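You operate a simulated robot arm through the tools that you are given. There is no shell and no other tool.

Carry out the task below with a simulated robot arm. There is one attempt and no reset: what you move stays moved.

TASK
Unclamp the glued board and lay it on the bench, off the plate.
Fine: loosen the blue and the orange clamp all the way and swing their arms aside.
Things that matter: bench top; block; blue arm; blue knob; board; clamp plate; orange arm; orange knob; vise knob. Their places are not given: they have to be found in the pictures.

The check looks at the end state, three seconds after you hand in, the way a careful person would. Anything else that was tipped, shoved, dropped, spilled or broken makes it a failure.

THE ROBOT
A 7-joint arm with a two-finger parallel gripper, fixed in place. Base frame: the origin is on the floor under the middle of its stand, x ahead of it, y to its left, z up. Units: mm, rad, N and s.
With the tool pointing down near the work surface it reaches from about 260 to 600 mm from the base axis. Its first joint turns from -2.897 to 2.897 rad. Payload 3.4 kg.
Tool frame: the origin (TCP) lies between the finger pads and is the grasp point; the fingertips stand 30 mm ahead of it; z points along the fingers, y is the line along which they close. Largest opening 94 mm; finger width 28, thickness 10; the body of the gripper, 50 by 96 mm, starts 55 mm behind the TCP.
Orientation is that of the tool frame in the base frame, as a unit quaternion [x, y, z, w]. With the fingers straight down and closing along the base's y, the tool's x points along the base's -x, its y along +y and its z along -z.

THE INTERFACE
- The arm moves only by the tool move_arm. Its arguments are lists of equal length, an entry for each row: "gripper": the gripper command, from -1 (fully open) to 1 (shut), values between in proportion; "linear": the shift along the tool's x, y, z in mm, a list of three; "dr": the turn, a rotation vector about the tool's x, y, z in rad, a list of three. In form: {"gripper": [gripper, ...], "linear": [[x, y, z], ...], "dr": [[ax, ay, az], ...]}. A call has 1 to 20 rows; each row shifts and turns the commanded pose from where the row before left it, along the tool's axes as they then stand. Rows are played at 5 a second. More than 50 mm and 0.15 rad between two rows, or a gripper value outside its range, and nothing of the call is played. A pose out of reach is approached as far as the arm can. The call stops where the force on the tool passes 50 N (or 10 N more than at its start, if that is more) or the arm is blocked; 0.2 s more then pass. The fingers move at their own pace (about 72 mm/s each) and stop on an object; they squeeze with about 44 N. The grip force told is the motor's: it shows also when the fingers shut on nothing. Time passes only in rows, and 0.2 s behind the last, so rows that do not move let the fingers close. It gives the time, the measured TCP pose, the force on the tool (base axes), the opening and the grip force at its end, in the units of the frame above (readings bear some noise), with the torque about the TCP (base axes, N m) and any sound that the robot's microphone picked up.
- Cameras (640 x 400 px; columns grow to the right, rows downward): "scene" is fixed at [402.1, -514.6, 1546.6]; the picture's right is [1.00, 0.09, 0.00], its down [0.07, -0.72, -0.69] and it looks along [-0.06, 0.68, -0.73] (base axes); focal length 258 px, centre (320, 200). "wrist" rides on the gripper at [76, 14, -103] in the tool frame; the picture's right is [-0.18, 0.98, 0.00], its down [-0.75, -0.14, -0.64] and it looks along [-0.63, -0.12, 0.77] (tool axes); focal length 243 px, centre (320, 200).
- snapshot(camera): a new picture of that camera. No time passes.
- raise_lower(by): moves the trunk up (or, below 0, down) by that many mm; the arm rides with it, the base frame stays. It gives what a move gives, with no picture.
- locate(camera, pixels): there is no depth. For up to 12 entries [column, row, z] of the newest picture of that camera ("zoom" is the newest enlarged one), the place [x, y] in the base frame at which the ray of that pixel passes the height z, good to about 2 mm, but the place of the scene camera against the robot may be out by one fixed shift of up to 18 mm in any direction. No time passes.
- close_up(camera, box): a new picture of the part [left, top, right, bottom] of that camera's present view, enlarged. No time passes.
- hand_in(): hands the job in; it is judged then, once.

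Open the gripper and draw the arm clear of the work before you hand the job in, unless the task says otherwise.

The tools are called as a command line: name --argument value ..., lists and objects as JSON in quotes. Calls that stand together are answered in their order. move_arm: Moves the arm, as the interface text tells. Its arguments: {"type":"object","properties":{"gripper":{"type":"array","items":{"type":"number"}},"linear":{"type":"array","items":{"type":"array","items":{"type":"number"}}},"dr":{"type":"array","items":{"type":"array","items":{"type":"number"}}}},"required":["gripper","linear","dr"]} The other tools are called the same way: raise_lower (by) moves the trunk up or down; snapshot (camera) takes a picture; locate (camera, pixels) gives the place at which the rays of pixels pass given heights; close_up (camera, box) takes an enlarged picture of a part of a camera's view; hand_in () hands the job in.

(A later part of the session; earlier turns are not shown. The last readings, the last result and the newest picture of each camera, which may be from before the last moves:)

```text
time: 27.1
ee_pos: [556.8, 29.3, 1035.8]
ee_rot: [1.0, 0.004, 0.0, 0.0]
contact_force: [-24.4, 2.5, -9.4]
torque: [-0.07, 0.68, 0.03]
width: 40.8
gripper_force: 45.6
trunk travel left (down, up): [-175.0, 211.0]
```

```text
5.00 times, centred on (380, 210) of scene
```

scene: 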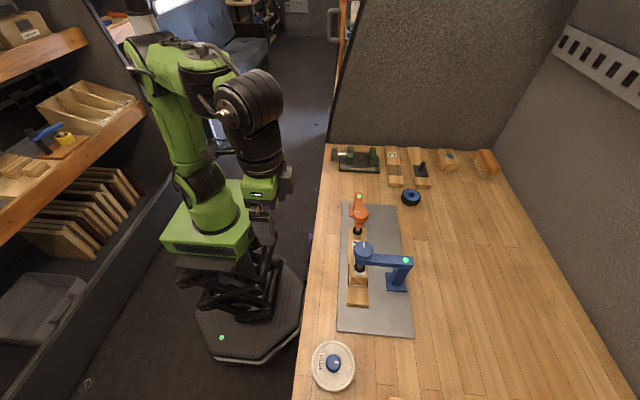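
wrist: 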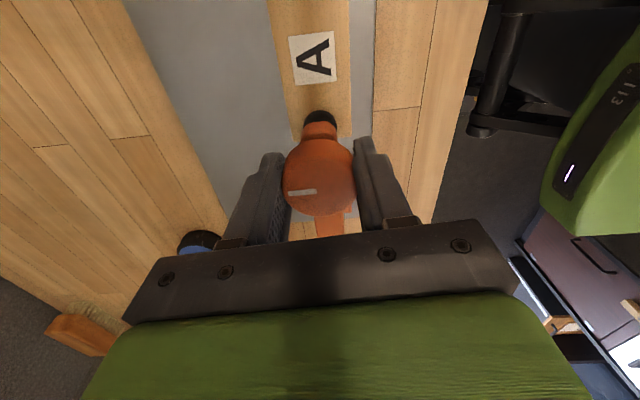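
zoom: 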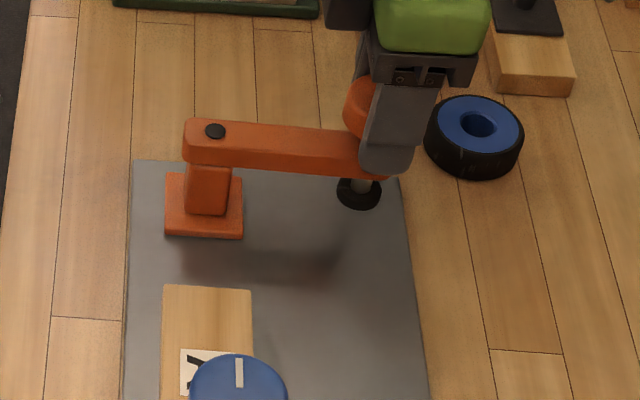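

The orange arm now points along +x (≈86° swung). There is a −24 N radial pull, so I relieve 5 mm toward −x, then open and rise.

move_arm --gripper '[1, 1, -1, -1, -1, -1, -1, -1, -1]' --linear '[[-4.5, 0, 1], [0, 0, 0], [0, 0, 0], [0, 0, 0], [0, 0, 0], [0, 0, -30], [0, 0, -30], [0, 0, -20], [0, 0, 0]]' --dr '[[0, 0, 0], [0, 0, 0], [0, 0, 0], [0, 0, 0], [0, 0, 0], [0, 0, 0], [0, 0, 0], [0, 0, 0], [0, 0, 0]]'

close_up --camera "scene" --box '[320, 170, 440, 250]'

snapshot --camera "wrist"

```text
time: 29.1
ee_pos: [538.8, 24.2, 1108.8]
ee_rot: [1.0, 0.003, 0.001, 0.0]
contact_force: [0.1, 0.2, 0.7]
torque: [0.02, 0.03, 0.0]
width: 94.2
gripper_force: 0.1
out of reach, approached as far as the arm can: row 7, 8
trunk travel left (down, up): [-175.0, 211.0]
```

```text
5.00 times, centred on (380, 210) of scene
```

zoom: 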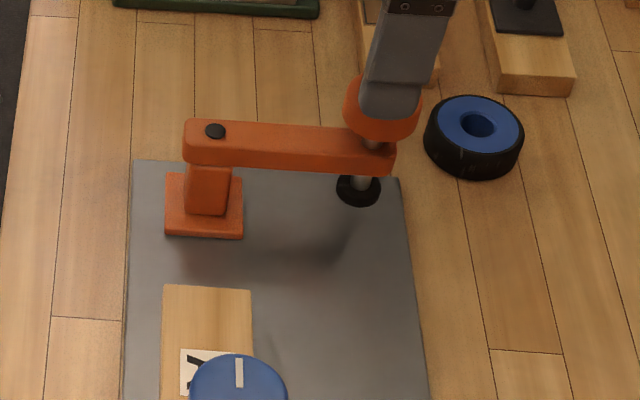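

```text
taken
```

wrist: 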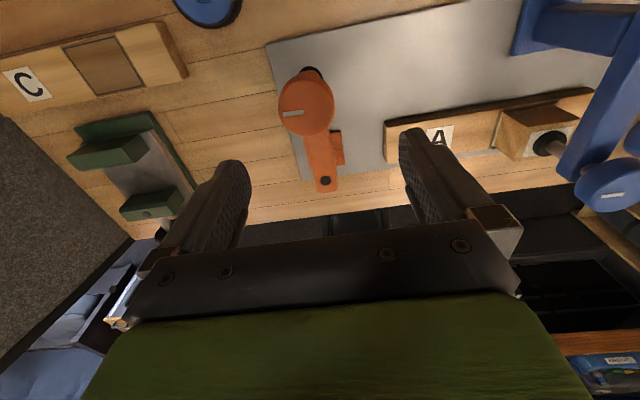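

The orange arm is aside. Two rows were out of reach at this height, so I raise the trunk 100 mm for better reach and then move back over toward the blue knob.

raise_lower --by 100

move_arm --gripper '[-1, -1, -1, -1, -1, -1, -1]' --linear '[[-15, 40, 0], [-15, 40, 0], [-15, 40, 0], [-15, 40, 0], [-8, 40, 0], [0, 20, 0], [0, 0, 0]]' --dr '[[0, 0, 0], [0, 0, 0], [0, 0, 0], [0, 0, 0], [0, 0, 0], [0, 0, 0], [0, 0, 0]]'

```text
time: 30.5
ee_pos: [538.9, 25.0, 1207.5]
ee_rot: [1.0, 0.002, -0.001, 0.0]
contact_force: [-0.4, -0.5, -0.6]
torque: [0.02, -0.01, -0.04]
width: 94.1
gripper_force: 0.0
trunk travel left (down, up): [-275.0, 111.0]
```

```text
time: 32.1
ee_pos: [473.7, -195.3, 1203.3]
ee_rot: [1.0, 0.004, 0.0, 0.0]
contact_force: [0.4, -0.4, -0.1]
torque: [0.02, 0.02, 0.0]
width: 94.1
gripper_force: 0.1
trunk travel left (down, up): [-275.0, 111.0]
```

Now at (473.7,-195.3,1203). I unwind the wrist 3 rad clockwise at this safe height, then look at the blue knob.

move_arm --gripper '[-1, -1, -1, -1, -1, -1, -1, -1, -1, -1, -1, -1, -1, -1, -1, -1, -1, -1, -1, -1]' --linear '[[0, 0, 0], [0, 0, 0], [0, 0, 0], [0, 0, 0], [0, 0, 0], [0, 0, 0], [0, 0, 0], [0, 0, 0], [0, 0, 0], [0, 0, 0], [0, 0, 0], [0, 0, 0], [0, 0, 0], [0, 0, 0], [0, 0, 0], [0, 0, 0], [0, 0, 0], [0, 0, 0], [0, 0, 0], [0, 0, 0]]' --dr '[[0, 0, 0.15], [0, 0, 0.15], [0, 0, 0.15], [0, 0, 0.15], [0, 0, 0.15], [0, 0, 0.15], [0, 0, 0.15], [0, 0, 0.15], [0, 0, 0.15], [0, 0, 0.15], [0, 0, 0.15], [0, 0, 0.15], [0, 0, 0.15], [0, 0, 0.15], [0, 0, 0.15], [0, 0, 0.15], [0, 0, 0.15], [0, 0, 0.15], [0, 0, 0.15], [0, 0, 0.15]]'

snapshot --camera "wrist"

close_up --camera "wrist" --box '[240, 30, 420, 180]'

```text
time: 36.3
ee_pos: [474.0, -193.4, 1208.8]
ee_rot: [-0.074, 0.997, 0.0, 0.0]
contact_force: [0.2, -0.1, -0.4]
torque: [0.01, 0.01, 0.01]
width: 93.9
gripper_force: 0.0
trunk travel left (down, up): [-275.0, 111.0]
```

```text
taken
```

wrist: 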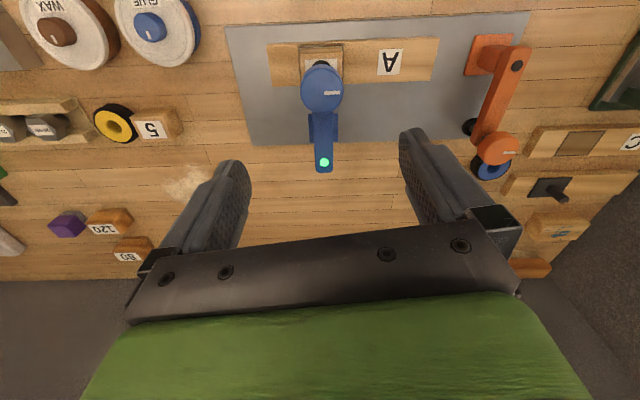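

```text
2.67 times, centred on (330, 105) of wrist
```

zoom: 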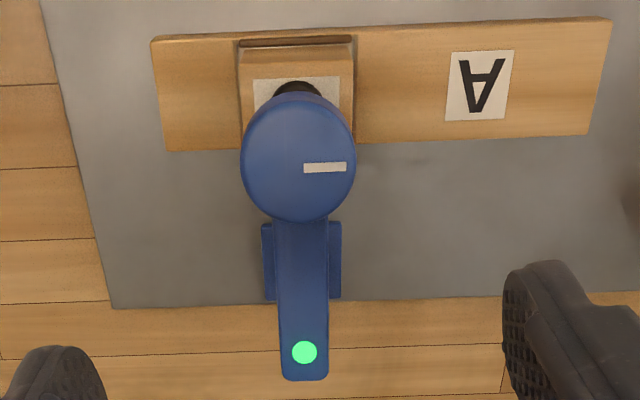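

A very clear top view. I locate the blue knob centre (298,167), LED (304,352), board corners and the block in this picture.

locate --camera "zoom" --pixels '[[298, 167, 1055], [298, 167, 1062], [241, 167, 1060], [355, 167, 1060], [304, 352, 1025], [150, 40, 940], [165, 150, 940], [588, 135, 940], [612, 17, 940], [112, 308, 920], [239, 45, 980], [356, 45, 980]]'

```text
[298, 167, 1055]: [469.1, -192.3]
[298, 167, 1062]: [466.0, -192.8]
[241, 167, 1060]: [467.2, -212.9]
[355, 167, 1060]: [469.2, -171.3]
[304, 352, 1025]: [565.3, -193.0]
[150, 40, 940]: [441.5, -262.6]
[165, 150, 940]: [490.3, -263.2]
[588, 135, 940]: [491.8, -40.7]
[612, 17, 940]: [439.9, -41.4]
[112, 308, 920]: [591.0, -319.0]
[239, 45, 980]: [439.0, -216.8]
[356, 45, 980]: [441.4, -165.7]
```

Blue knob centre ≈ (468,-192.5), pivot ≈ (565.3,-193); board spans x 440–491, y −263…−41; block y −217…−166. I shift over the knob and descend to z≈1112, then check centring.

move_arm --gripper '[-1, -1, -1, -1, -1]' --linear '[[5.8, 1.8, 20], [0, 0, 30], [0, 0, 30], [0, 0, 17], [0, 0, 0]]' --dr '[[0, 0, 0], [0, 0, 0], [0, 0, 0], [0, 0, 0], [0, 0, 0]]'

snapshot --camera "wrist"

close_up --camera "scene" --box '[325, 210, 425, 290]'

```text
time: 37.5
ee_pos: [466.3, -194.3, 1109.1]
ee_rot: [-0.074, 0.997, 0.0, 0.001]
contact_force: [-0.6, 0.0, -0.1]
torque: [0.04, 0.02, 0.02]
width: 94.1
gripper_force: 0.0
trunk travel left (down, up): [-275.0, 111.0]
```

```text
taken
```

wrist: 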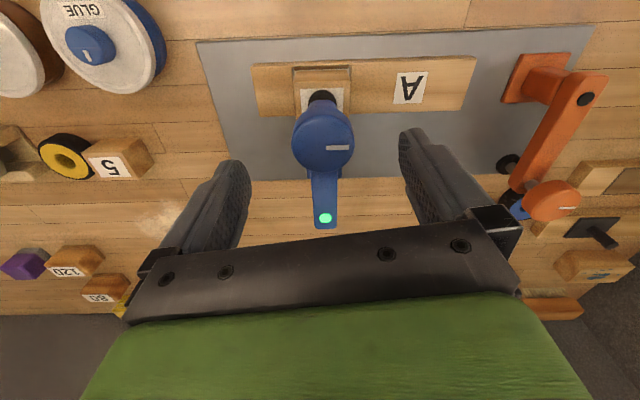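

```text
5.00 times, centred on (375, 250) of scene
```

zoom: 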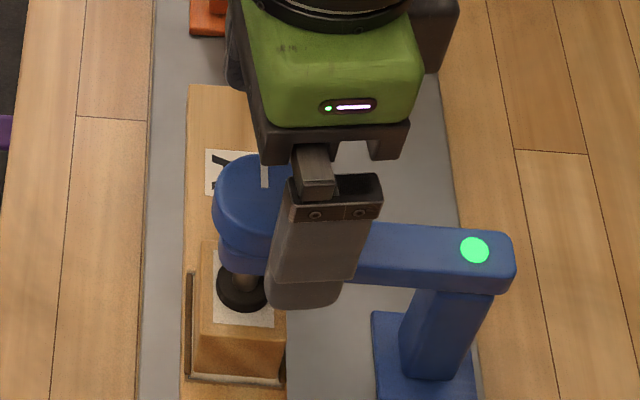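

close_up --camera "wrist" --box '[270, 80, 370, 230]'

```text
2.67 times, centred on (320, 155) of wrist
```

zoom: 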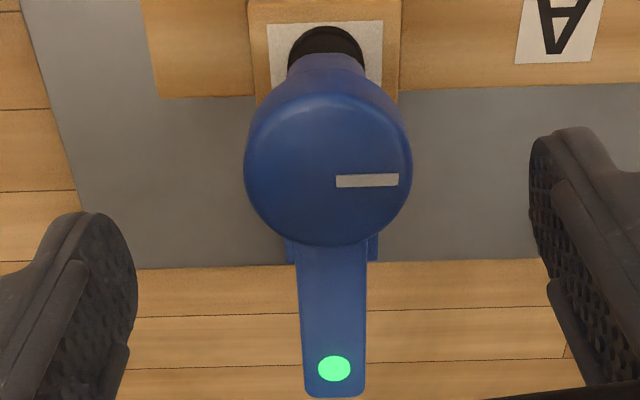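

locate --camera "zoom" --pixels '[[328, 178, 1050], [328, 178, 1056], [328, 178, 1062], [244, 178, 1056], [412, 178, 1056], [334, 368, 1020], [334, 368, 1026], [334, 368, 1032]]'

```text
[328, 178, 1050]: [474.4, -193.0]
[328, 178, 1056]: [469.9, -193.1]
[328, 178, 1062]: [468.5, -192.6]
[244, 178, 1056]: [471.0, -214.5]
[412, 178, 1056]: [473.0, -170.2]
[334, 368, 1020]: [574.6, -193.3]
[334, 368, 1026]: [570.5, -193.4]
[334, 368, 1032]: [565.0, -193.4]
```

Knob centre ≈ (469.5,-193). I shift +2.5/+1.3 mm and descend to TCP z≈1066, then compare the apparent knob size with the orange grasp.

move_arm --gripper '[-1, -1, -1, -1]' --linear '[[-2.7, 0.9, 15], [0, 0, 15], [0, 0, 13], [0, 0, 0]]' --dr '[[0, 0, 0], [0, 0, 0], [0, 0, 0], [0, 0, 0]]'

snapshot --camera "wrist"

close_up --camera "scene" --box '[325, 210, 425, 290]'

```text
time: 38.5
ee_pos: [469.8, -193.0, 1068.2]
ee_rot: [-0.075, 0.997, 0.0, -0.001]
contact_force: [0.3, -0.3, 0.9]
torque: [0.0, 0.0, 0.01]
width: 94.0
gripper_force: 0.0
trunk travel left (down, up): [-275.0, 111.0]
```

```text
taken
```

wrist: 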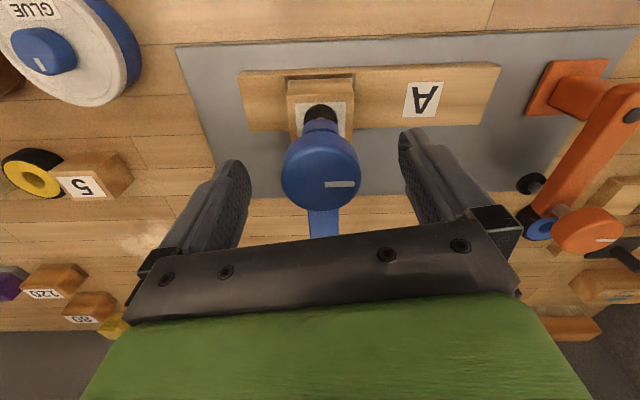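

```text
5.00 times, centred on (375, 250) of scene
```

zoom: 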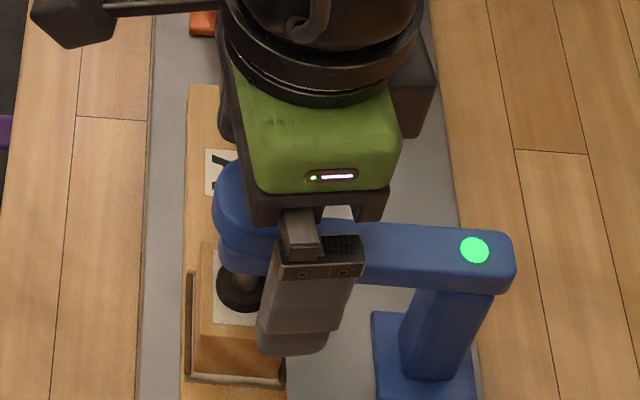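

Knob apparent width (80 px) matches the orange grasp, so height is right; its row is slightly high, so I shift 2.5 mm toward −x and close.

move_arm --gripper '[-1, 1, 1, 1, 1]' --linear '[[2.5, 0, 1], [0, 0, 0], [0, 0, 0], [0, 0, 0], [0, 0, 0]]' --dr '[[0, 0, 0], [0, 0, 0], [0, 0, 0], [0, 0, 0], [0, 0, 0]]'

snapshot --camera "wrist"

```text
time: 39.7
ee_pos: [466.5, -192.0, 1066.1]
ee_rot: [-0.075, 0.997, 0.0, -0.001]
contact_force: [-0.3, 1.4, -0.3]
torque: [0.09, -0.05, -0.01]
width: 40.5
gripper_force: 45.0
trunk travel left (down, up): [-275.0, 111.0]
```

```text
taken
```

wrist: 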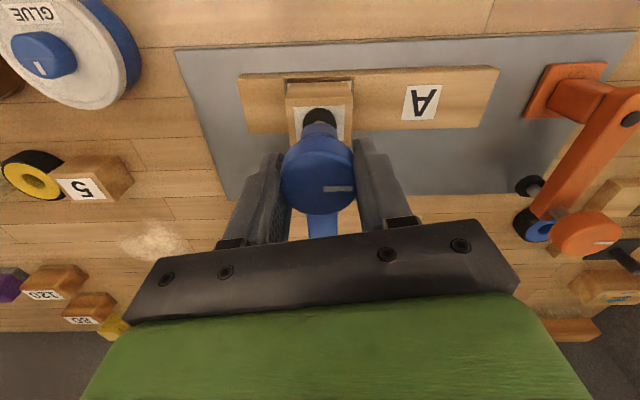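

Gripped at 40.5 mm with no side load. I turn counter-clockwise 0.9 rad with 0.22 mm lift per row and check.

move_arm --gripper '[1, 1, 1, 1, 1, 1, 1]' --linear '[[0, 0, -0.25], [0, 0, -0.25], [0, 0, -0.25], [0, 0, -0.25], [0, 0, -0.25], [0, 0, -0.25], [0, 0, 0]]' --dr '[[0, 0, -0.15], [0, 0, -0.15], [0, 0, -0.15], [0, 0, -0.15], [0, 0, -0.15], [0, 0, -0.15], [0, 0, 0]]'

snapshot --camera "wrist"

close_up --camera "scene" --box '[325, 210, 425, 290]'

```text
time: 41.3
ee_pos: [464.2, -194.1, 1069.2]
ee_rot: [-0.502, 0.865, 0.001, 0.0]
contact_force: [-17.2, -5.0, -7.3]
torque: [-0.39, 0.63, 0.02]
width: 40.7
gripper_force: 45.2
trunk travel left (down, up): [-275.0, 111.0]
```

```text
taken
```

wrist: 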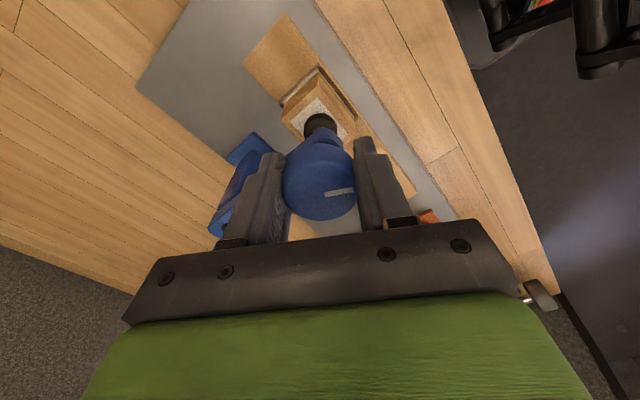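

```text
5.00 times, centred on (375, 250) of scene
```

zoom: 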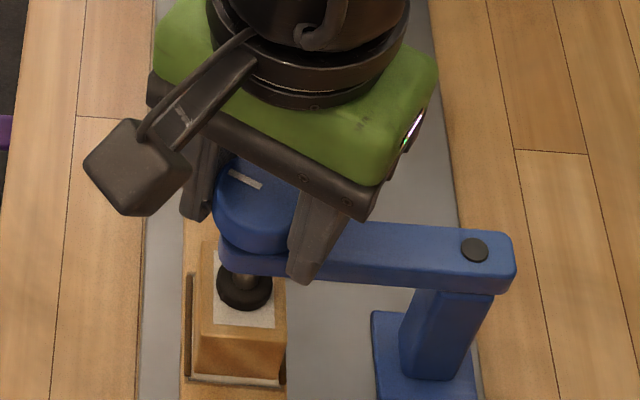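

The blue LED went dark. There is a side load of −17 N in x, so I re-centre (−4,−1 mm) and continue counter-clockwise.

move_arm --gripper '[1, 1, 1, 1, 1, 1, 1, 1, 1]' --linear '[[2.85, 2.97, 0.5], [0, 0, 0], [0, 0, -0.22], [0, 0, -0.22], [0, 0, -0.22], [0, 0, -0.22], [0, 0, -0.22], [0, 0, -0.22], [0, 0, 0]]' --dr '[[0, 0, 0], [0, 0, 0], [0, 0, -0.15], [0, 0, -0.15], [0, 0, -0.15], [0, 0, -0.15], [0, 0, -0.15], [0, 0, -0.15], [0, 0, 0]]'

snapshot --camera "wrist"

```text
time: 43.3
ee_pos: [465.9, -193.4, 1069.6]
ee_rot: [0.829, -0.56, 0.002, 0.0]
contact_force: [21.4, -0.3, 21.7]
torque: [0.12, -0.22, -0.02]
width: 40.8
gripper_force: 45.3
trunk travel left (down, up): [-275.0, 111.0]
```

```text
taken
```

wrist: 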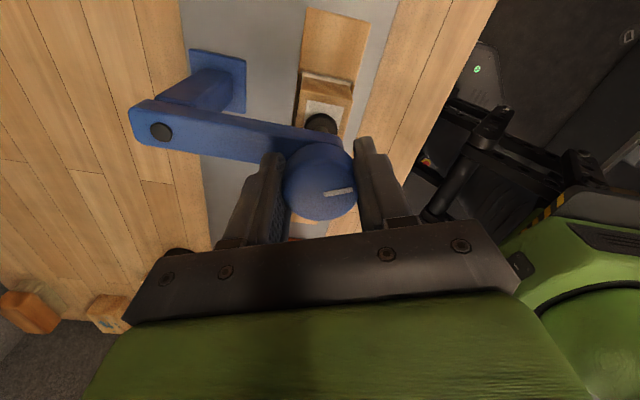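

Side load is now +21 N in x and +22 N up; I re-centre by +4 mm in x and +2.5 mm up without turning, and read again.

move_arm --gripper '[1, 1, 1]' --linear '[[1.2, -3.2, -2.2], [0, 0, 0], [0, 0, 0]]' --dr '[[0, 0, 0], [0, 0, 0], [0, 0, 0]]'

close_up --camera "scene" --box '[325, 210, 425, 290]'

```text
time: 44.1
ee_pos: [465.6, -195.2, 1069.3]
ee_rot: [0.827, -0.563, -0.001, 0.001]
contact_force: [6.8, 0.3, 4.5]
torque: [0.06, 0.06, 0.01]
width: 41.0
gripper_force: 45.0
trunk travel left (down, up): [-275.0, 111.0]
```

```text
5.00 times, centred on (375, 250) of scene
```

zoom: 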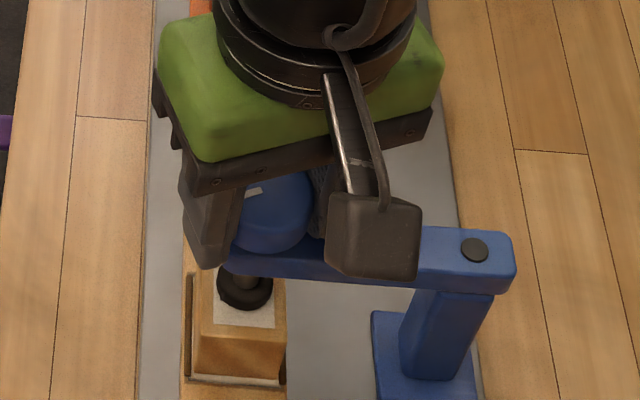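

Load is small again. I continue 0.75 rad with 0.32 mm lift per row plus a small +x correction.

move_arm --gripper '[1, 1, 1, 1, 1, 1]' --linear '[[0.3, -1, -0.6], [0, 0, -0.32], [0, 0, -0.32], [0, 0, -0.32], [0, 0, -0.32], [0, 0, 0]]' --dr '[[0, 0, -0.15], [0, 0, -0.15], [0, 0, -0.15], [0, 0, -0.15], [0, 0, -0.15], [0, 0, 0]]'

snapshot --camera "wrist"

```text
time: 45.5
ee_pos: [467.0, -194.3, 1071.9]
ee_rot: [0.976, -0.22, 0.0, 0.0]
contact_force: [-2.9, 0.9, -4.0]
torque: [0.02, 0.25, -0.04]
width: 40.7
gripper_force: 44.4
trunk travel left (down, up): [-275.0, 111.0]
```

```text
taken
```

wrist: 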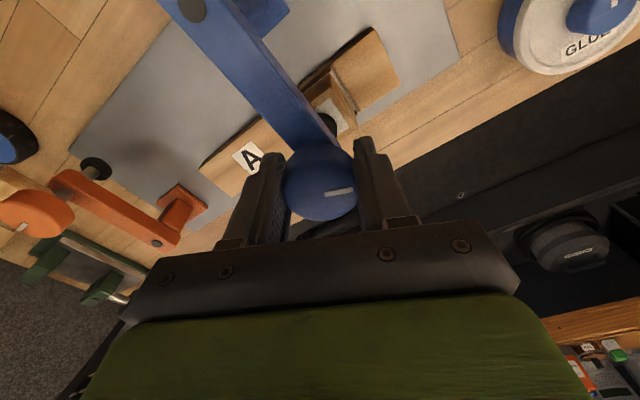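

Free of load; total turn so far 2.55 rad. I continue 0.75 rad to reach the stop and read the torque.

move_arm --gripper '[1, 1, 1, 1, 1, 1]' --linear '[[0, 0, -0.2], [0, 0, -0.3], [0, 0, -0.3], [0, 0, -0.3], [0, 0, 0], [0, 0, 0]]' --dr '[[0, 0, -0.15], [0, 0, -0.15], [0, 0, -0.15], [0, 0, -0.15], [0, 0, -0.15], [0, 0, 0]]'

snapshot --camera "wrist"

close_up --camera "scene" --box '[325, 210, 425, 290]'

```text
time: 46.9
ee_pos: [467.5, -196.2, 1073.7]
ee_rot: [0.988, 0.152, -0.001, 0.001]
contact_force: [-1.5, -10.3, 0.7]
torque: [-0.27, -0.05, -1.01]
width: 40.8
gripper_force: 44.9
trunk travel left (down, up): [-275.0, 111.0]
```

```text
taken
```

wrist: 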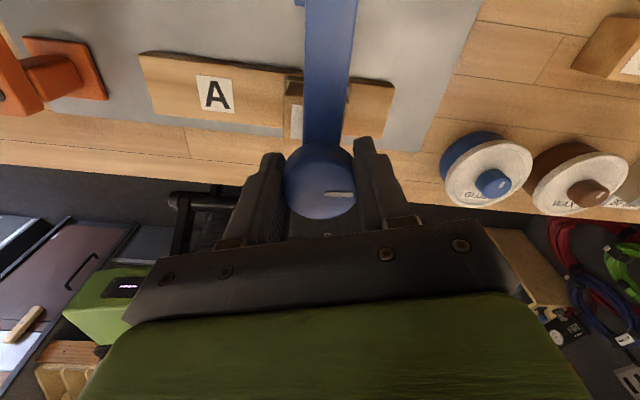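

```text
5.00 times, centred on (375, 250) of scene
```

zoom: 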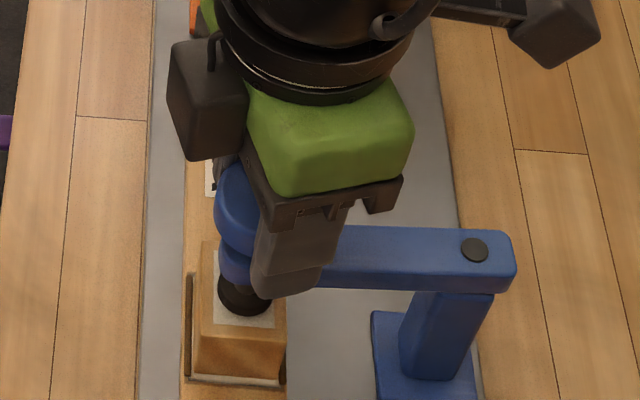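

The torque of −1.0 N·m and the slipping mark show the blue knob is at its stop too. Keeping the grip, I start swinging the blue arm clockwise toward +y about its post (three test rows along the arc).

move_arm --gripper '[1, 1, 1, 1]' --linear '[[5.0, -13.15, 0], [5.0, -13.15, 0], [5.0, -13.15, 0], [0, 0, 0]]' --dr '[[0, 0, 0.15], [0, 0, 0.15], [0, 0, 0.15], [0, 0, 0]]'

close_up --camera "scene" --box '[325, 190, 425, 290]'

```text
time: 47.4
ee_pos: [466.9, -191.6, 1074.2]
ee_rot: [1.0, 0.023, -0.004, 0.013]
contact_force: [-1.6, -35.9, -9.4]
torque: [-0.77, -0.75, 0.04]
width: 40.7
gripper_force: 44.8
trunk travel left (down, up): [-275.0, 111.0]
stopped in row 2: the force on the tool passed its limit at 56 N (the readings are from after the stop); the commanded pose is now the measured one
```

```text
4.00 times, centred on (375, 240) of scene
```

zoom: 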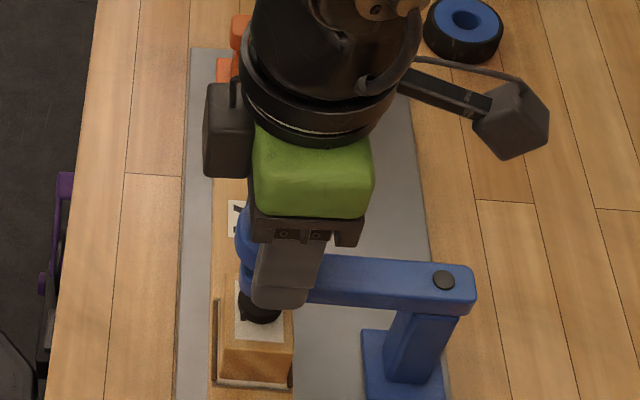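

The swing toward +y met resistance (force limit), so the blue arm probably only swings the other way. I relieve the load by backing 4 mm toward −y and read.

move_arm --gripper '[1, 1, 1]' --linear '[[0, 4, 0.5], [0, 2, 0], [0, 0, 0]]' --dr '[[0, 0, 0], [0, 0, 0], [0, 0, 0]]'

snapshot --camera "wrist"

```text
time: 48.2
ee_pos: [467.1, -192.2, 1072.8]
ee_rot: [1.0, 0.029, -0.002, 0.007]
contact_force: [-6.2, -22.8, -3.7]
torque: [-0.54, 0.56, 0.03]
width: 40.8
gripper_force: 44.9
trunk travel left (down, up): [-275.0, 111.0]
```

```text
taken
```

wrist: 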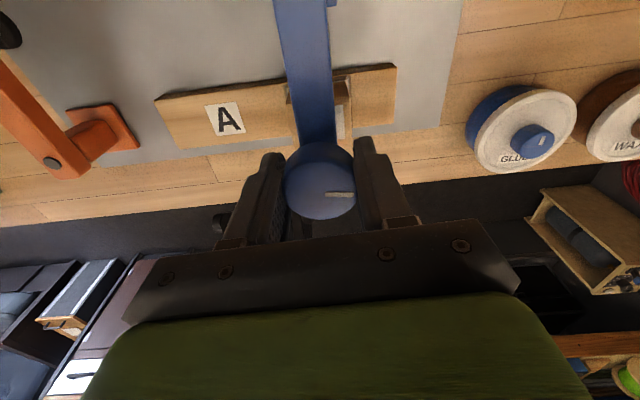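

Still −23 N; I back off another 5 mm toward −y.

move_arm --gripper '[1, 1, 1]' --linear '[[0, 4, 0], [0, 0, 0], [0, 0, 0]]' --dr '[[0, 0, -0.1], [0, 0, -0.1], [0, 0, 0]]'

```text
time: 49.0
ee_pos: [466.9, -190.6, 1074.2]
ee_rot: [0.991, 0.133, -0.003, 0.007]
contact_force: [-8.1, -8.0, -3.5]
torque: [0.12, -0.02, -0.8]
width: 41.0
gripper_force: 45.6
trunk travel left (down, up): [-275.0, 111.0]
```

The knob is back against its stop (torque −0.8). I test a small swing the other way, toward −y, with two 0.1 rad rows.

move_arm --gripper '[1, 1, 1]' --linear '[[-2.0, 9.17, 0], [-2.0, 9.17, 0], [0, 0, 0]]' --dr '[[0, 0, -0.1], [0, 0, -0.1], [0, 0, 0]]'

close_up --camera "scene" --box '[325, 210, 425, 290]'

```text
time: 49.8
ee_pos: [469.7, -210.2, 1074.6]
ee_rot: [0.973, 0.231, -0.003, 0.007]
contact_force: [-8.5, -0.6, -6.2]
torque: [0.44, -0.29, -0.06]
width: 40.8
gripper_force: 45.0
trunk travel left (down, up): [-275.0, 111.0]
```

```text
5.00 times, centred on (375, 250) of scene
```

zoom: 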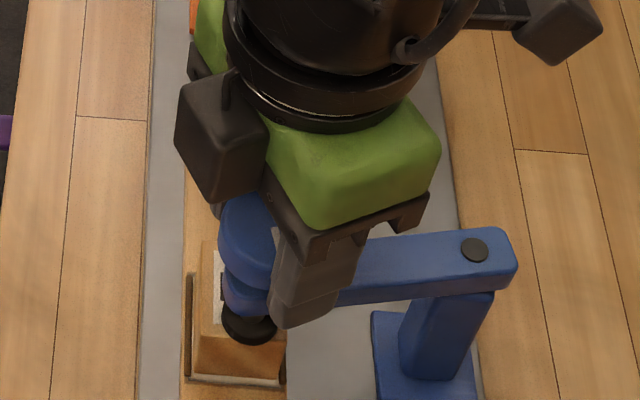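

The arm swings freely toward −y. I continue three more 0.15 rad rows on the arc.

move_arm --gripper '[1, 1, 1, 1]' --linear '[[-3.9, 13.6, 0.5], [-2.9, 13.6, 0], [-2.9, 13.6, 0], [0, 0, 0]]' --dr '[[0, 0, -0.15], [0, 0, -0.15], [0, 0, -0.15], [0, 0, 0]]'

close_up --camera "scene" --box '[325, 210, 425, 290]'

```text
time: 50.8
ee_pos: [471.2, -227.9, 1092.9]
ee_rot: [0.923, 0.385, -0.009, 0.001]
contact_force: [-5.9, -2.1, -35.9]
torque: [-0.2, 0.2, 0.02]
width: 40.1
gripper_force: 44.7
out of reach, approached as far as the arm can: row 2, 3
trunk travel left (down, up): [-275.0, 111.0]
```

```text
5.00 times, centred on (375, 250) of scene
```

zoom: 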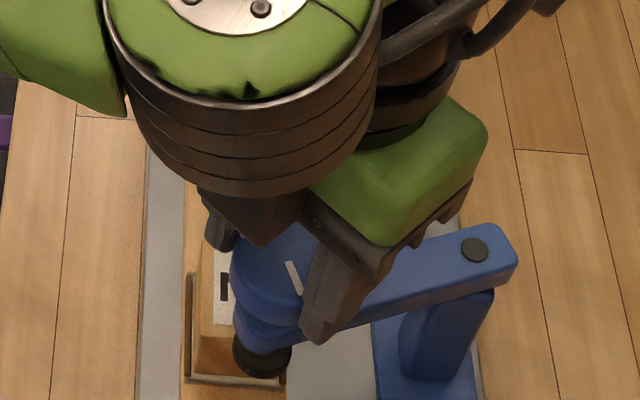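

The wrist reached its limit (rows out of reach, z rose to 1093). I open the gripper at once without moving, then look.

move_arm --gripper '[-1, -1, -1]' --linear '[[0, 0, 0], [0, 0, 0], [0, 0, 0]]' --dr '[[0, 0, 0], [0, 0, 0], [0, 0, 0]]'

snapshot --camera "scene"

snapshot --camera "wrist"

```text
time: 51.6
ee_pos: [470.3, -226.8, 1095.0]
ee_rot: [0.923, 0.385, -0.007, 0.003]
contact_force: [-0.1, -1.0, 0.2]
torque: [0.01, -0.02, -0.04]
width: 94.0
gripper_force: 0.1
trunk travel left (down, up): [-275.0, 111.0]
```

```text
taken
```

scene: 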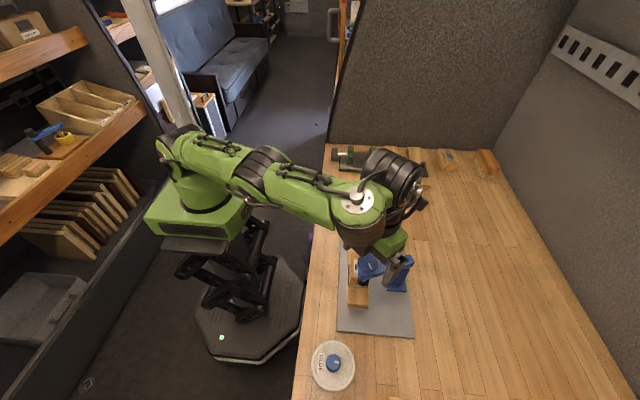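

```text
taken
```

wrist: 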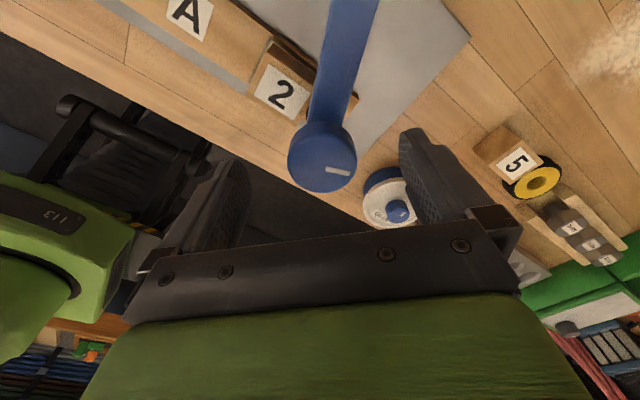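

Released cleanly; the blue arm has swung about 25° and nothing else moved. I rise 50 mm and unwind the wrist clockwise.

move_arm --gripper '[-1, -1, -1, -1, -1, -1]' --linear '[[0, 0, -15], [0, 0, -15], [0, 0, -20], [0, 0, 0], [0, 0, 0], [0, 0, 0]]' --dr '[[0, 0, 0], [0, 0, 0], [0, 0, 0], [0, 0, 0.15], [0, 0, 0.15], [0, 0, 0.15]]'

snapshot --camera "scene"

```text
time: 53.0
ee_pos: [461.4, -220.5, 1141.2]
ee_rot: [0.986, 0.169, -0.006, 0.005]
contact_force: [0.3, -0.6, 0.4]
torque: [0.03, 0.0, -0.01]
width: 94.0
gripper_force: 0.1
out of reach, approached as far as the arm can: row 2, 3
trunk travel left (down, up): [-275.0, 111.0]
```

```text
taken
```

scene: 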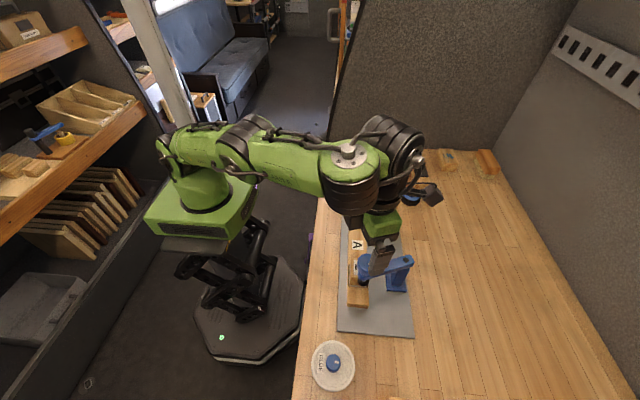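

I unwind the wrist 3.0 rad clockwise here at height; then I'll push the blue arm the rest of the way with closed fingers on its side.

move_arm --gripper '[-1, -1, -1, -1, -1, -1, -1, -1, -1, -1, -1, -1, -1, -1, -1, -1, -1, -1, -1, -1]' --linear '[[0, 0, 0], [0, 0, 0], [0, 0, 0], [0, 0, 0], [0, 0, 0], [0, 0, 0], [0, 0, 0], [0, 0, 0], [0, 0, 0], [0, 0, 0], [0, 0, 0], [0, 0, 0], [0, 0, 0], [0, 0, 0], [0, 0, 0], [0, 0, 0], [0, 0, 0], [0, 0, 0], [0, 0, 0], [0, 0, 0]]' --dr '[[0, 0, 0.15], [0, 0, 0.15], [0, 0, 0.15], [0, 0, 0.15], [0, 0, 0.15], [0, 0, 0.15], [0, 0, 0.15], [0, 0, 0.15], [0, 0, 0.15], [0, 0, 0.15], [0, 0, 0.15], [0, 0, 0.15], [0, 0, 0.15], [0, 0, 0.15], [0, 0, 0.15], [0, 0, 0.15], [0, 0, 0.15], [0, 0, 0.15], [0, 0, 0.15], [0, 0, 0.15]]'

snapshot --camera "wrist"

close_up --camera "scene" --box '[325, 210, 425, 290]'

```text
time: 57.2
ee_pos: [461.9, -221.1, 1139.2]
ee_rot: [-0.24, 0.971, -0.004, -0.006]
contact_force: [-0.3, -0.2, 0.4]
torque: [0.01, 0.02, 0.04]
width: 93.8
gripper_force: 0.0
trunk travel left (down, up): [-275.0, 111.0]
```

```text
taken
```

wrist: 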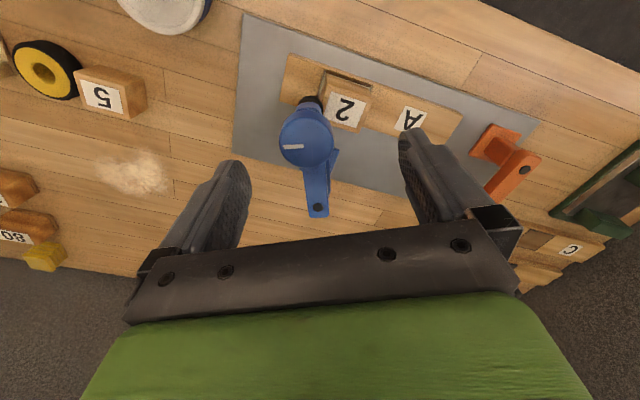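

```text
5.00 times, centred on (375, 250) of scene
```

zoom: 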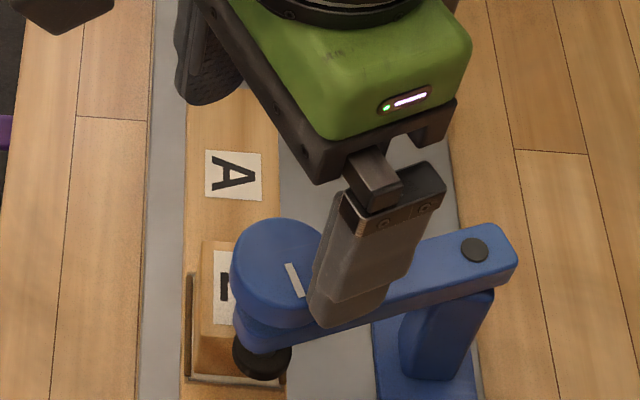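

The knob mark is still 90° from the arm as at the stop. I locate the blue pivot and knob in this view: LED ≈ (318,208), knob ≈ (305,141).

locate --camera "wrist" --pixels '[[318, 208, 1025], [318, 208, 1032], [318, 208, 1040], [305, 141, 1060], [305, 141, 1066], [305, 141, 1072]]'

close_up --camera "wrist" --box '[250, 60, 390, 230]'

```text
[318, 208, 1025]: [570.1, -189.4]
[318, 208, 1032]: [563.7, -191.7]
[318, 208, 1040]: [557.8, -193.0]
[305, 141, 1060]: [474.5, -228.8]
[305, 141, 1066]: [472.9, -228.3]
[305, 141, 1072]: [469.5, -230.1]
```

```text
2.35 times, centred on (320, 145) of wrist
```

zoom: 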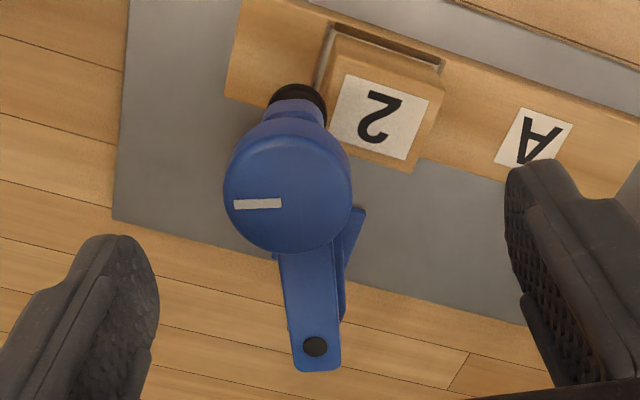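

Triangulating all views: pivot ≈ (558.5,-193), arm top ≈1038, arm length ≈93, present swing ≈22°. I close the fingers, move beside the arm's +y face at (500,-182.5) and descend to TCP z≈1047 to push it.

move_arm --gripper '[1, 1, 1, 1, 1, 1, 1, 1]' --linear '[[-25.9, 8.2, 0], [-25.9, 8.2, 0], [0, 0, 0], [0, 0, 0], [0, 0, 25], [0, 0, 25], [0, 0, 25], [0, 0, 0]]' --dr '[[0, 0, 0], [0, 0, 0], [0, 0, 0.095], [0, 0, 0], [0, 0, 0], [0, 0, 0], [0, 0, 0], [0, 0, 0]]'

snapshot --camera "wrist"

close_up --camera "scene" --box '[325, 210, 425, 290]'

```text
time: 59.0
ee_pos: [499.6, -179.7, 1064.4]
ee_rot: [-0.194, 0.981, -0.005, -0.006]
contact_force: [0.3, 0.1, 0.7]
torque: [-0.01, -0.01, 0.0]
width: 0.2
gripper_force: 32.7
trunk travel left (down, up): [-275.0, 111.0]
```

```text
taken
```

wrist: 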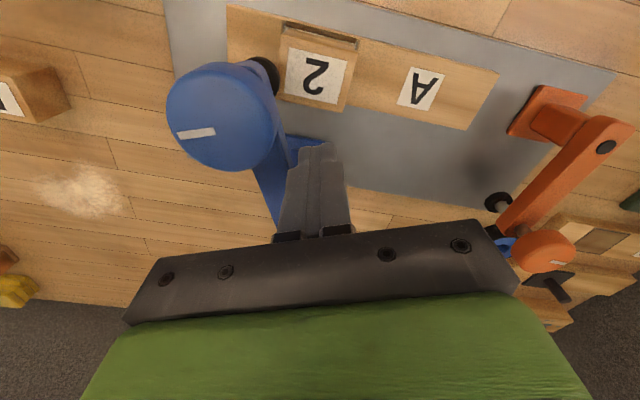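

```text
5.00 times, centred on (375, 250) of scene
```

zoom: 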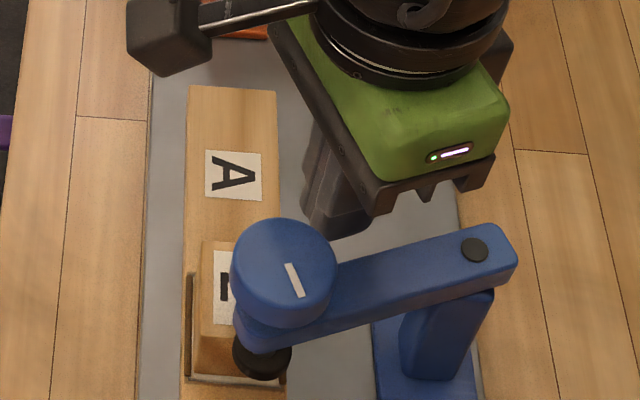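

The closed fingers are beside the arm's +y face. I descend the last 17 mm, close the ~10 mm gap and push along the arc for 4 rows.

move_arm --gripper '[1, 1, 1, 1, 1, 1, 1, 1]' --linear '[[0, 0, 17], [0, -5, 0], [0, -5, 0], [3.1, -7.66, 0], [3.1, -7.66, 0], [3.1, -7.66, 0], [3.1, -7.66, 0], [0, 0, 0]]' --dr '[[0, 0, 0], [0, 0, 0], [0, 0, 0], [0, 0, -0.15], [0, 0, -0.15], [0, 0, -0.15], [0, 0, -0.15], [0, 0, 0]]'

snapshot --camera "wrist"

close_up --camera "scene" --box '[325, 210, 425, 290]'

```text
time: 60.8
ee_pos: [509.3, -223.9, 1050.3]
ee_rot: [-0.475, 0.88, -0.002, -0.007]
contact_force: [0.3, 0.2, 0.5]
torque: [-0.03, -0.02, -0.02]
width: 0.0
gripper_force: 33.2
trunk travel left (down, up): [-275.0, 111.0]
```

```text
taken
```

wrist: 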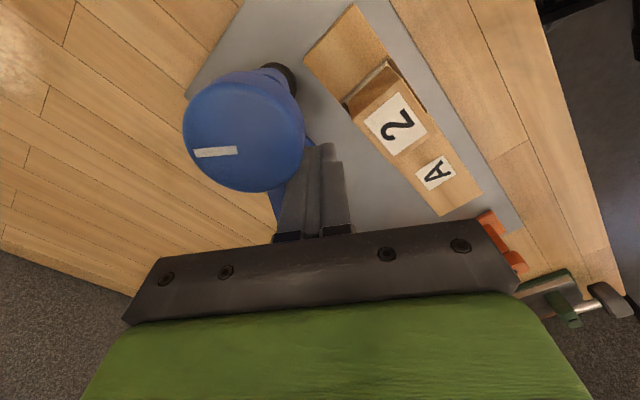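

```text
5.00 times, centred on (375, 250) of scene
```

zoom: 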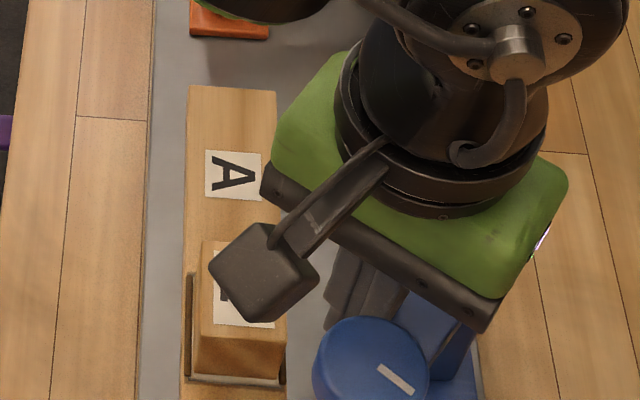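

The blue arm is following (knob now near scene zoom (370,370)). I push 4 more rows.

move_arm --gripper '[1, 1, 1, 1, 1]' --linear '[[3.1, -7.66, 0], [3.1, -7.66, 0], [3.1, -7.66, 0], [3.1, -7.66, 0], [0, 0, 0]]' --dr '[[0, 0, -0.15], [0, 0, -0.15], [0, 0, -0.15], [0, 0, -0.15], [0, 0, 0]]'

snapshot --camera "wrist"

close_up --camera "scene" --box '[325, 210, 445, 310]'

```text
time: 62.0
ee_pos: [531.6, -244.2, 1048.2]
ee_rot: [0.714, -0.7, 0.0, 0.007]
contact_force: [0.5, 0.1, -0.2]
torque: [0.02, -0.03, 0.01]
width: 0.0
gripper_force: 32.8
trunk travel left (down, up): [-275.0, 111.0]
```

```text
taken
```

wrist: 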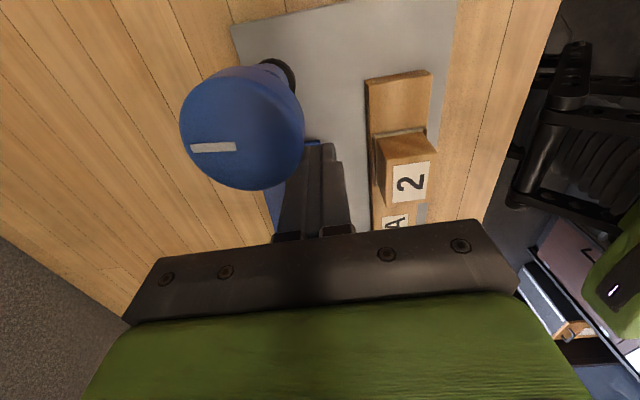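

```text
4.00 times, centred on (385, 260) of scene
```

zoom: 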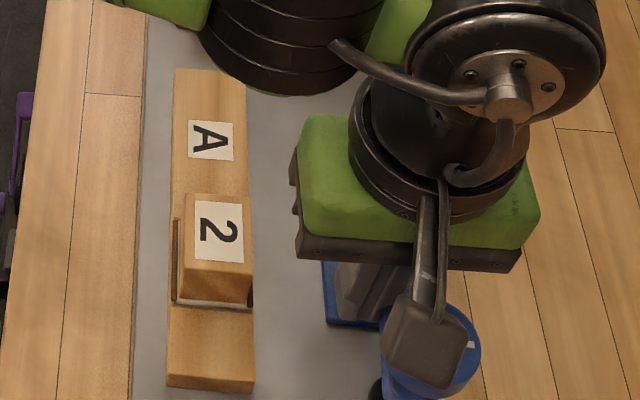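

The blue arm is swung to about 88°, and the board with block "2" is fully uncovered. I back off 12 mm and rise, then take a full picture.

move_arm --gripper '[1, 1, 1, 1, 1]' --linear '[[0, 12, 0], [0, 8, -20], [0, 20, -40], [0, 20, -40], [0, 0, 0]]' --dr '[[0, 0, 0], [0, 0, 0], [0, 0, 0], [0, 0, 0], [0, 0, 0]]'

snapshot --camera "scene"

snapshot --camera "wrist"

```text
time: 63.2
ee_pos: [473.6, -244.0, 1149.1]
ee_rot: [0.714, -0.7, 0.0, 0.008]
contact_force: [0.2, 0.4, 0.0]
torque: [-0.01, -0.01, -0.01]
width: 0.0
gripper_force: 33.2
trunk travel left (down, up): [-275.0, 111.0]
```

```text
taken
```

scene: 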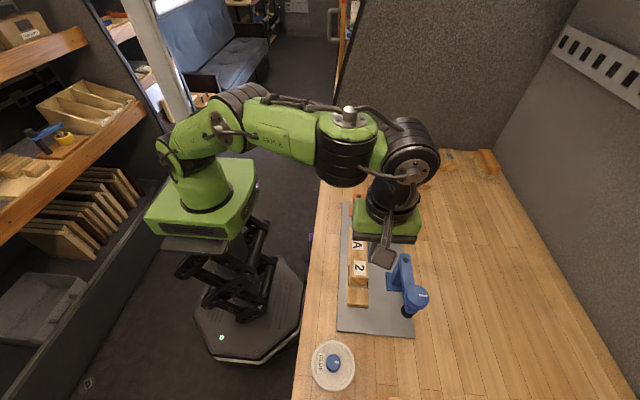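

```text
taken
```

wrist: 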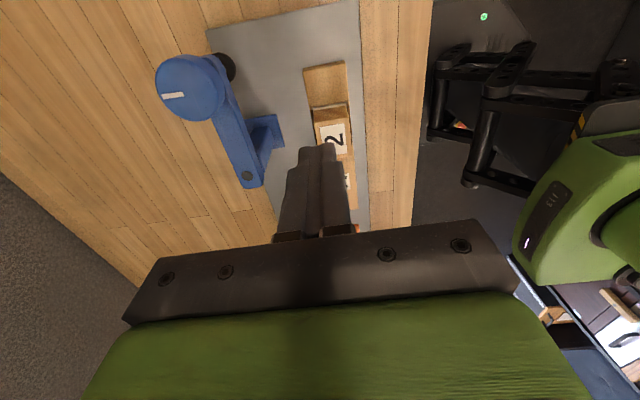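

Both clamps are off the board. Now I look for a free patch of bench; I enlarge the left strip, the +y end and the −y end in the scene.

close_up --camera "scene" --box '[280, 230, 440, 400]'

close_up --camera "scene" --box '[300, 140, 460, 240]'

locate --camera "scene" --pixels '[[311, 240, 912], [308, 290, 912], [304, 330, 912], [340, 300, 920], [312, 355, 912], [355, 365, 912], [333, 341, 912], [340, 172, 912], [378, 172, 912], [388, 187, 912], [403, 187, 912], [411, 206, 912]]'

```text
2.35 times, centred on (360, 315) of scene
```

zoom: 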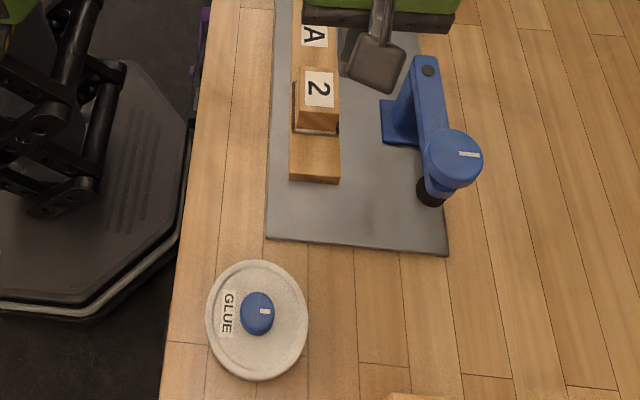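

```text
4.00 times, centred on (380, 190) of scene
```

zoom: 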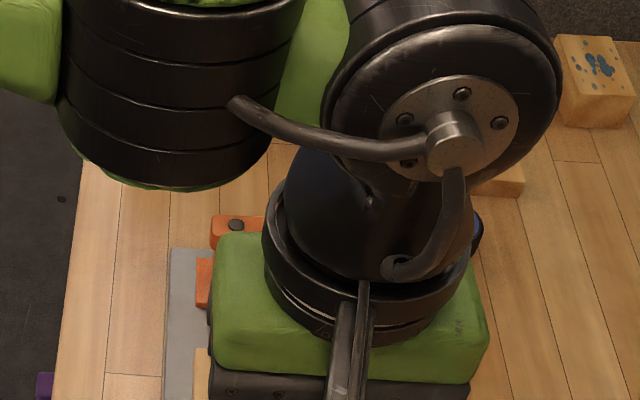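

```text
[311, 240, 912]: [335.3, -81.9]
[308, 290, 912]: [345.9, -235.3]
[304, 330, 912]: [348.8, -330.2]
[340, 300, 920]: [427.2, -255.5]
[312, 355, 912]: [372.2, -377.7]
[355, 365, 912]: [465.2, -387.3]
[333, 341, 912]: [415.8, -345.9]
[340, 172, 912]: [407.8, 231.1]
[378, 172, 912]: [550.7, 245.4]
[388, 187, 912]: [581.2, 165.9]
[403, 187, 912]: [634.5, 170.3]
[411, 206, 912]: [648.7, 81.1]
```

Front strip between the bench edge (x≈345) and plate (x≈423) is one candidate; the area beyond the plate's +y end is another. I move the gripper up and toward +y to view that end with the wrist camera.

move_arm --gripper '[-1, -1, -1, -1, -1, -1]' --linear '[[0, 0, -20], [-36, 10, -20], [-36, 10, -10], [-36, 10, 0], [-36, 10, 0], [-36, 8, 0]]' --dr '[[0, 0, 0], [0, 0, 0], [0, 0, 0], [0, 0, 0], [0, 0, 0], [0, 0, 0]]'

snapshot --camera "wrist"

snapshot --camera "scene"

```text
time: 64.6
ee_pos: [421.1, -66.8, 1197.2]
ee_rot: [0.713, -0.701, 0.0, 0.007]
contact_force: [0.7, 0.2, 0.5]
torque: [0.04, 0.0, -0.01]
width: 94.1
gripper_force: 0.0
trunk travel left (down, up): [-275.0, 111.0]
```

```text
taken
```

wrist: 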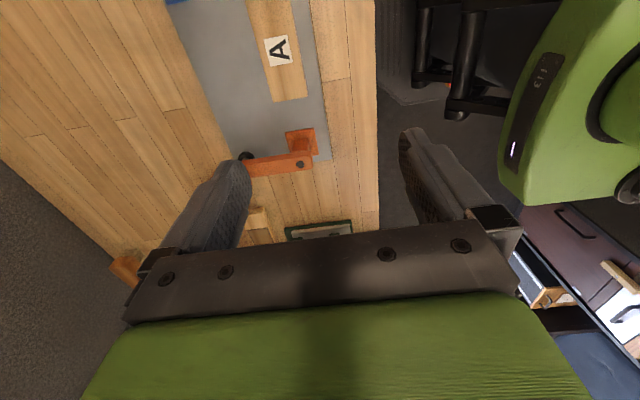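

```text
taken
```

scene: 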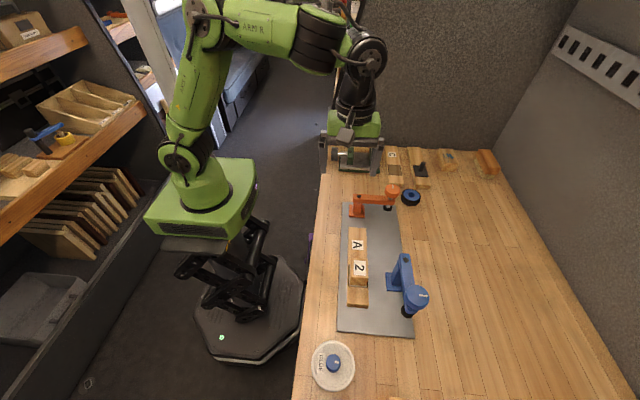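

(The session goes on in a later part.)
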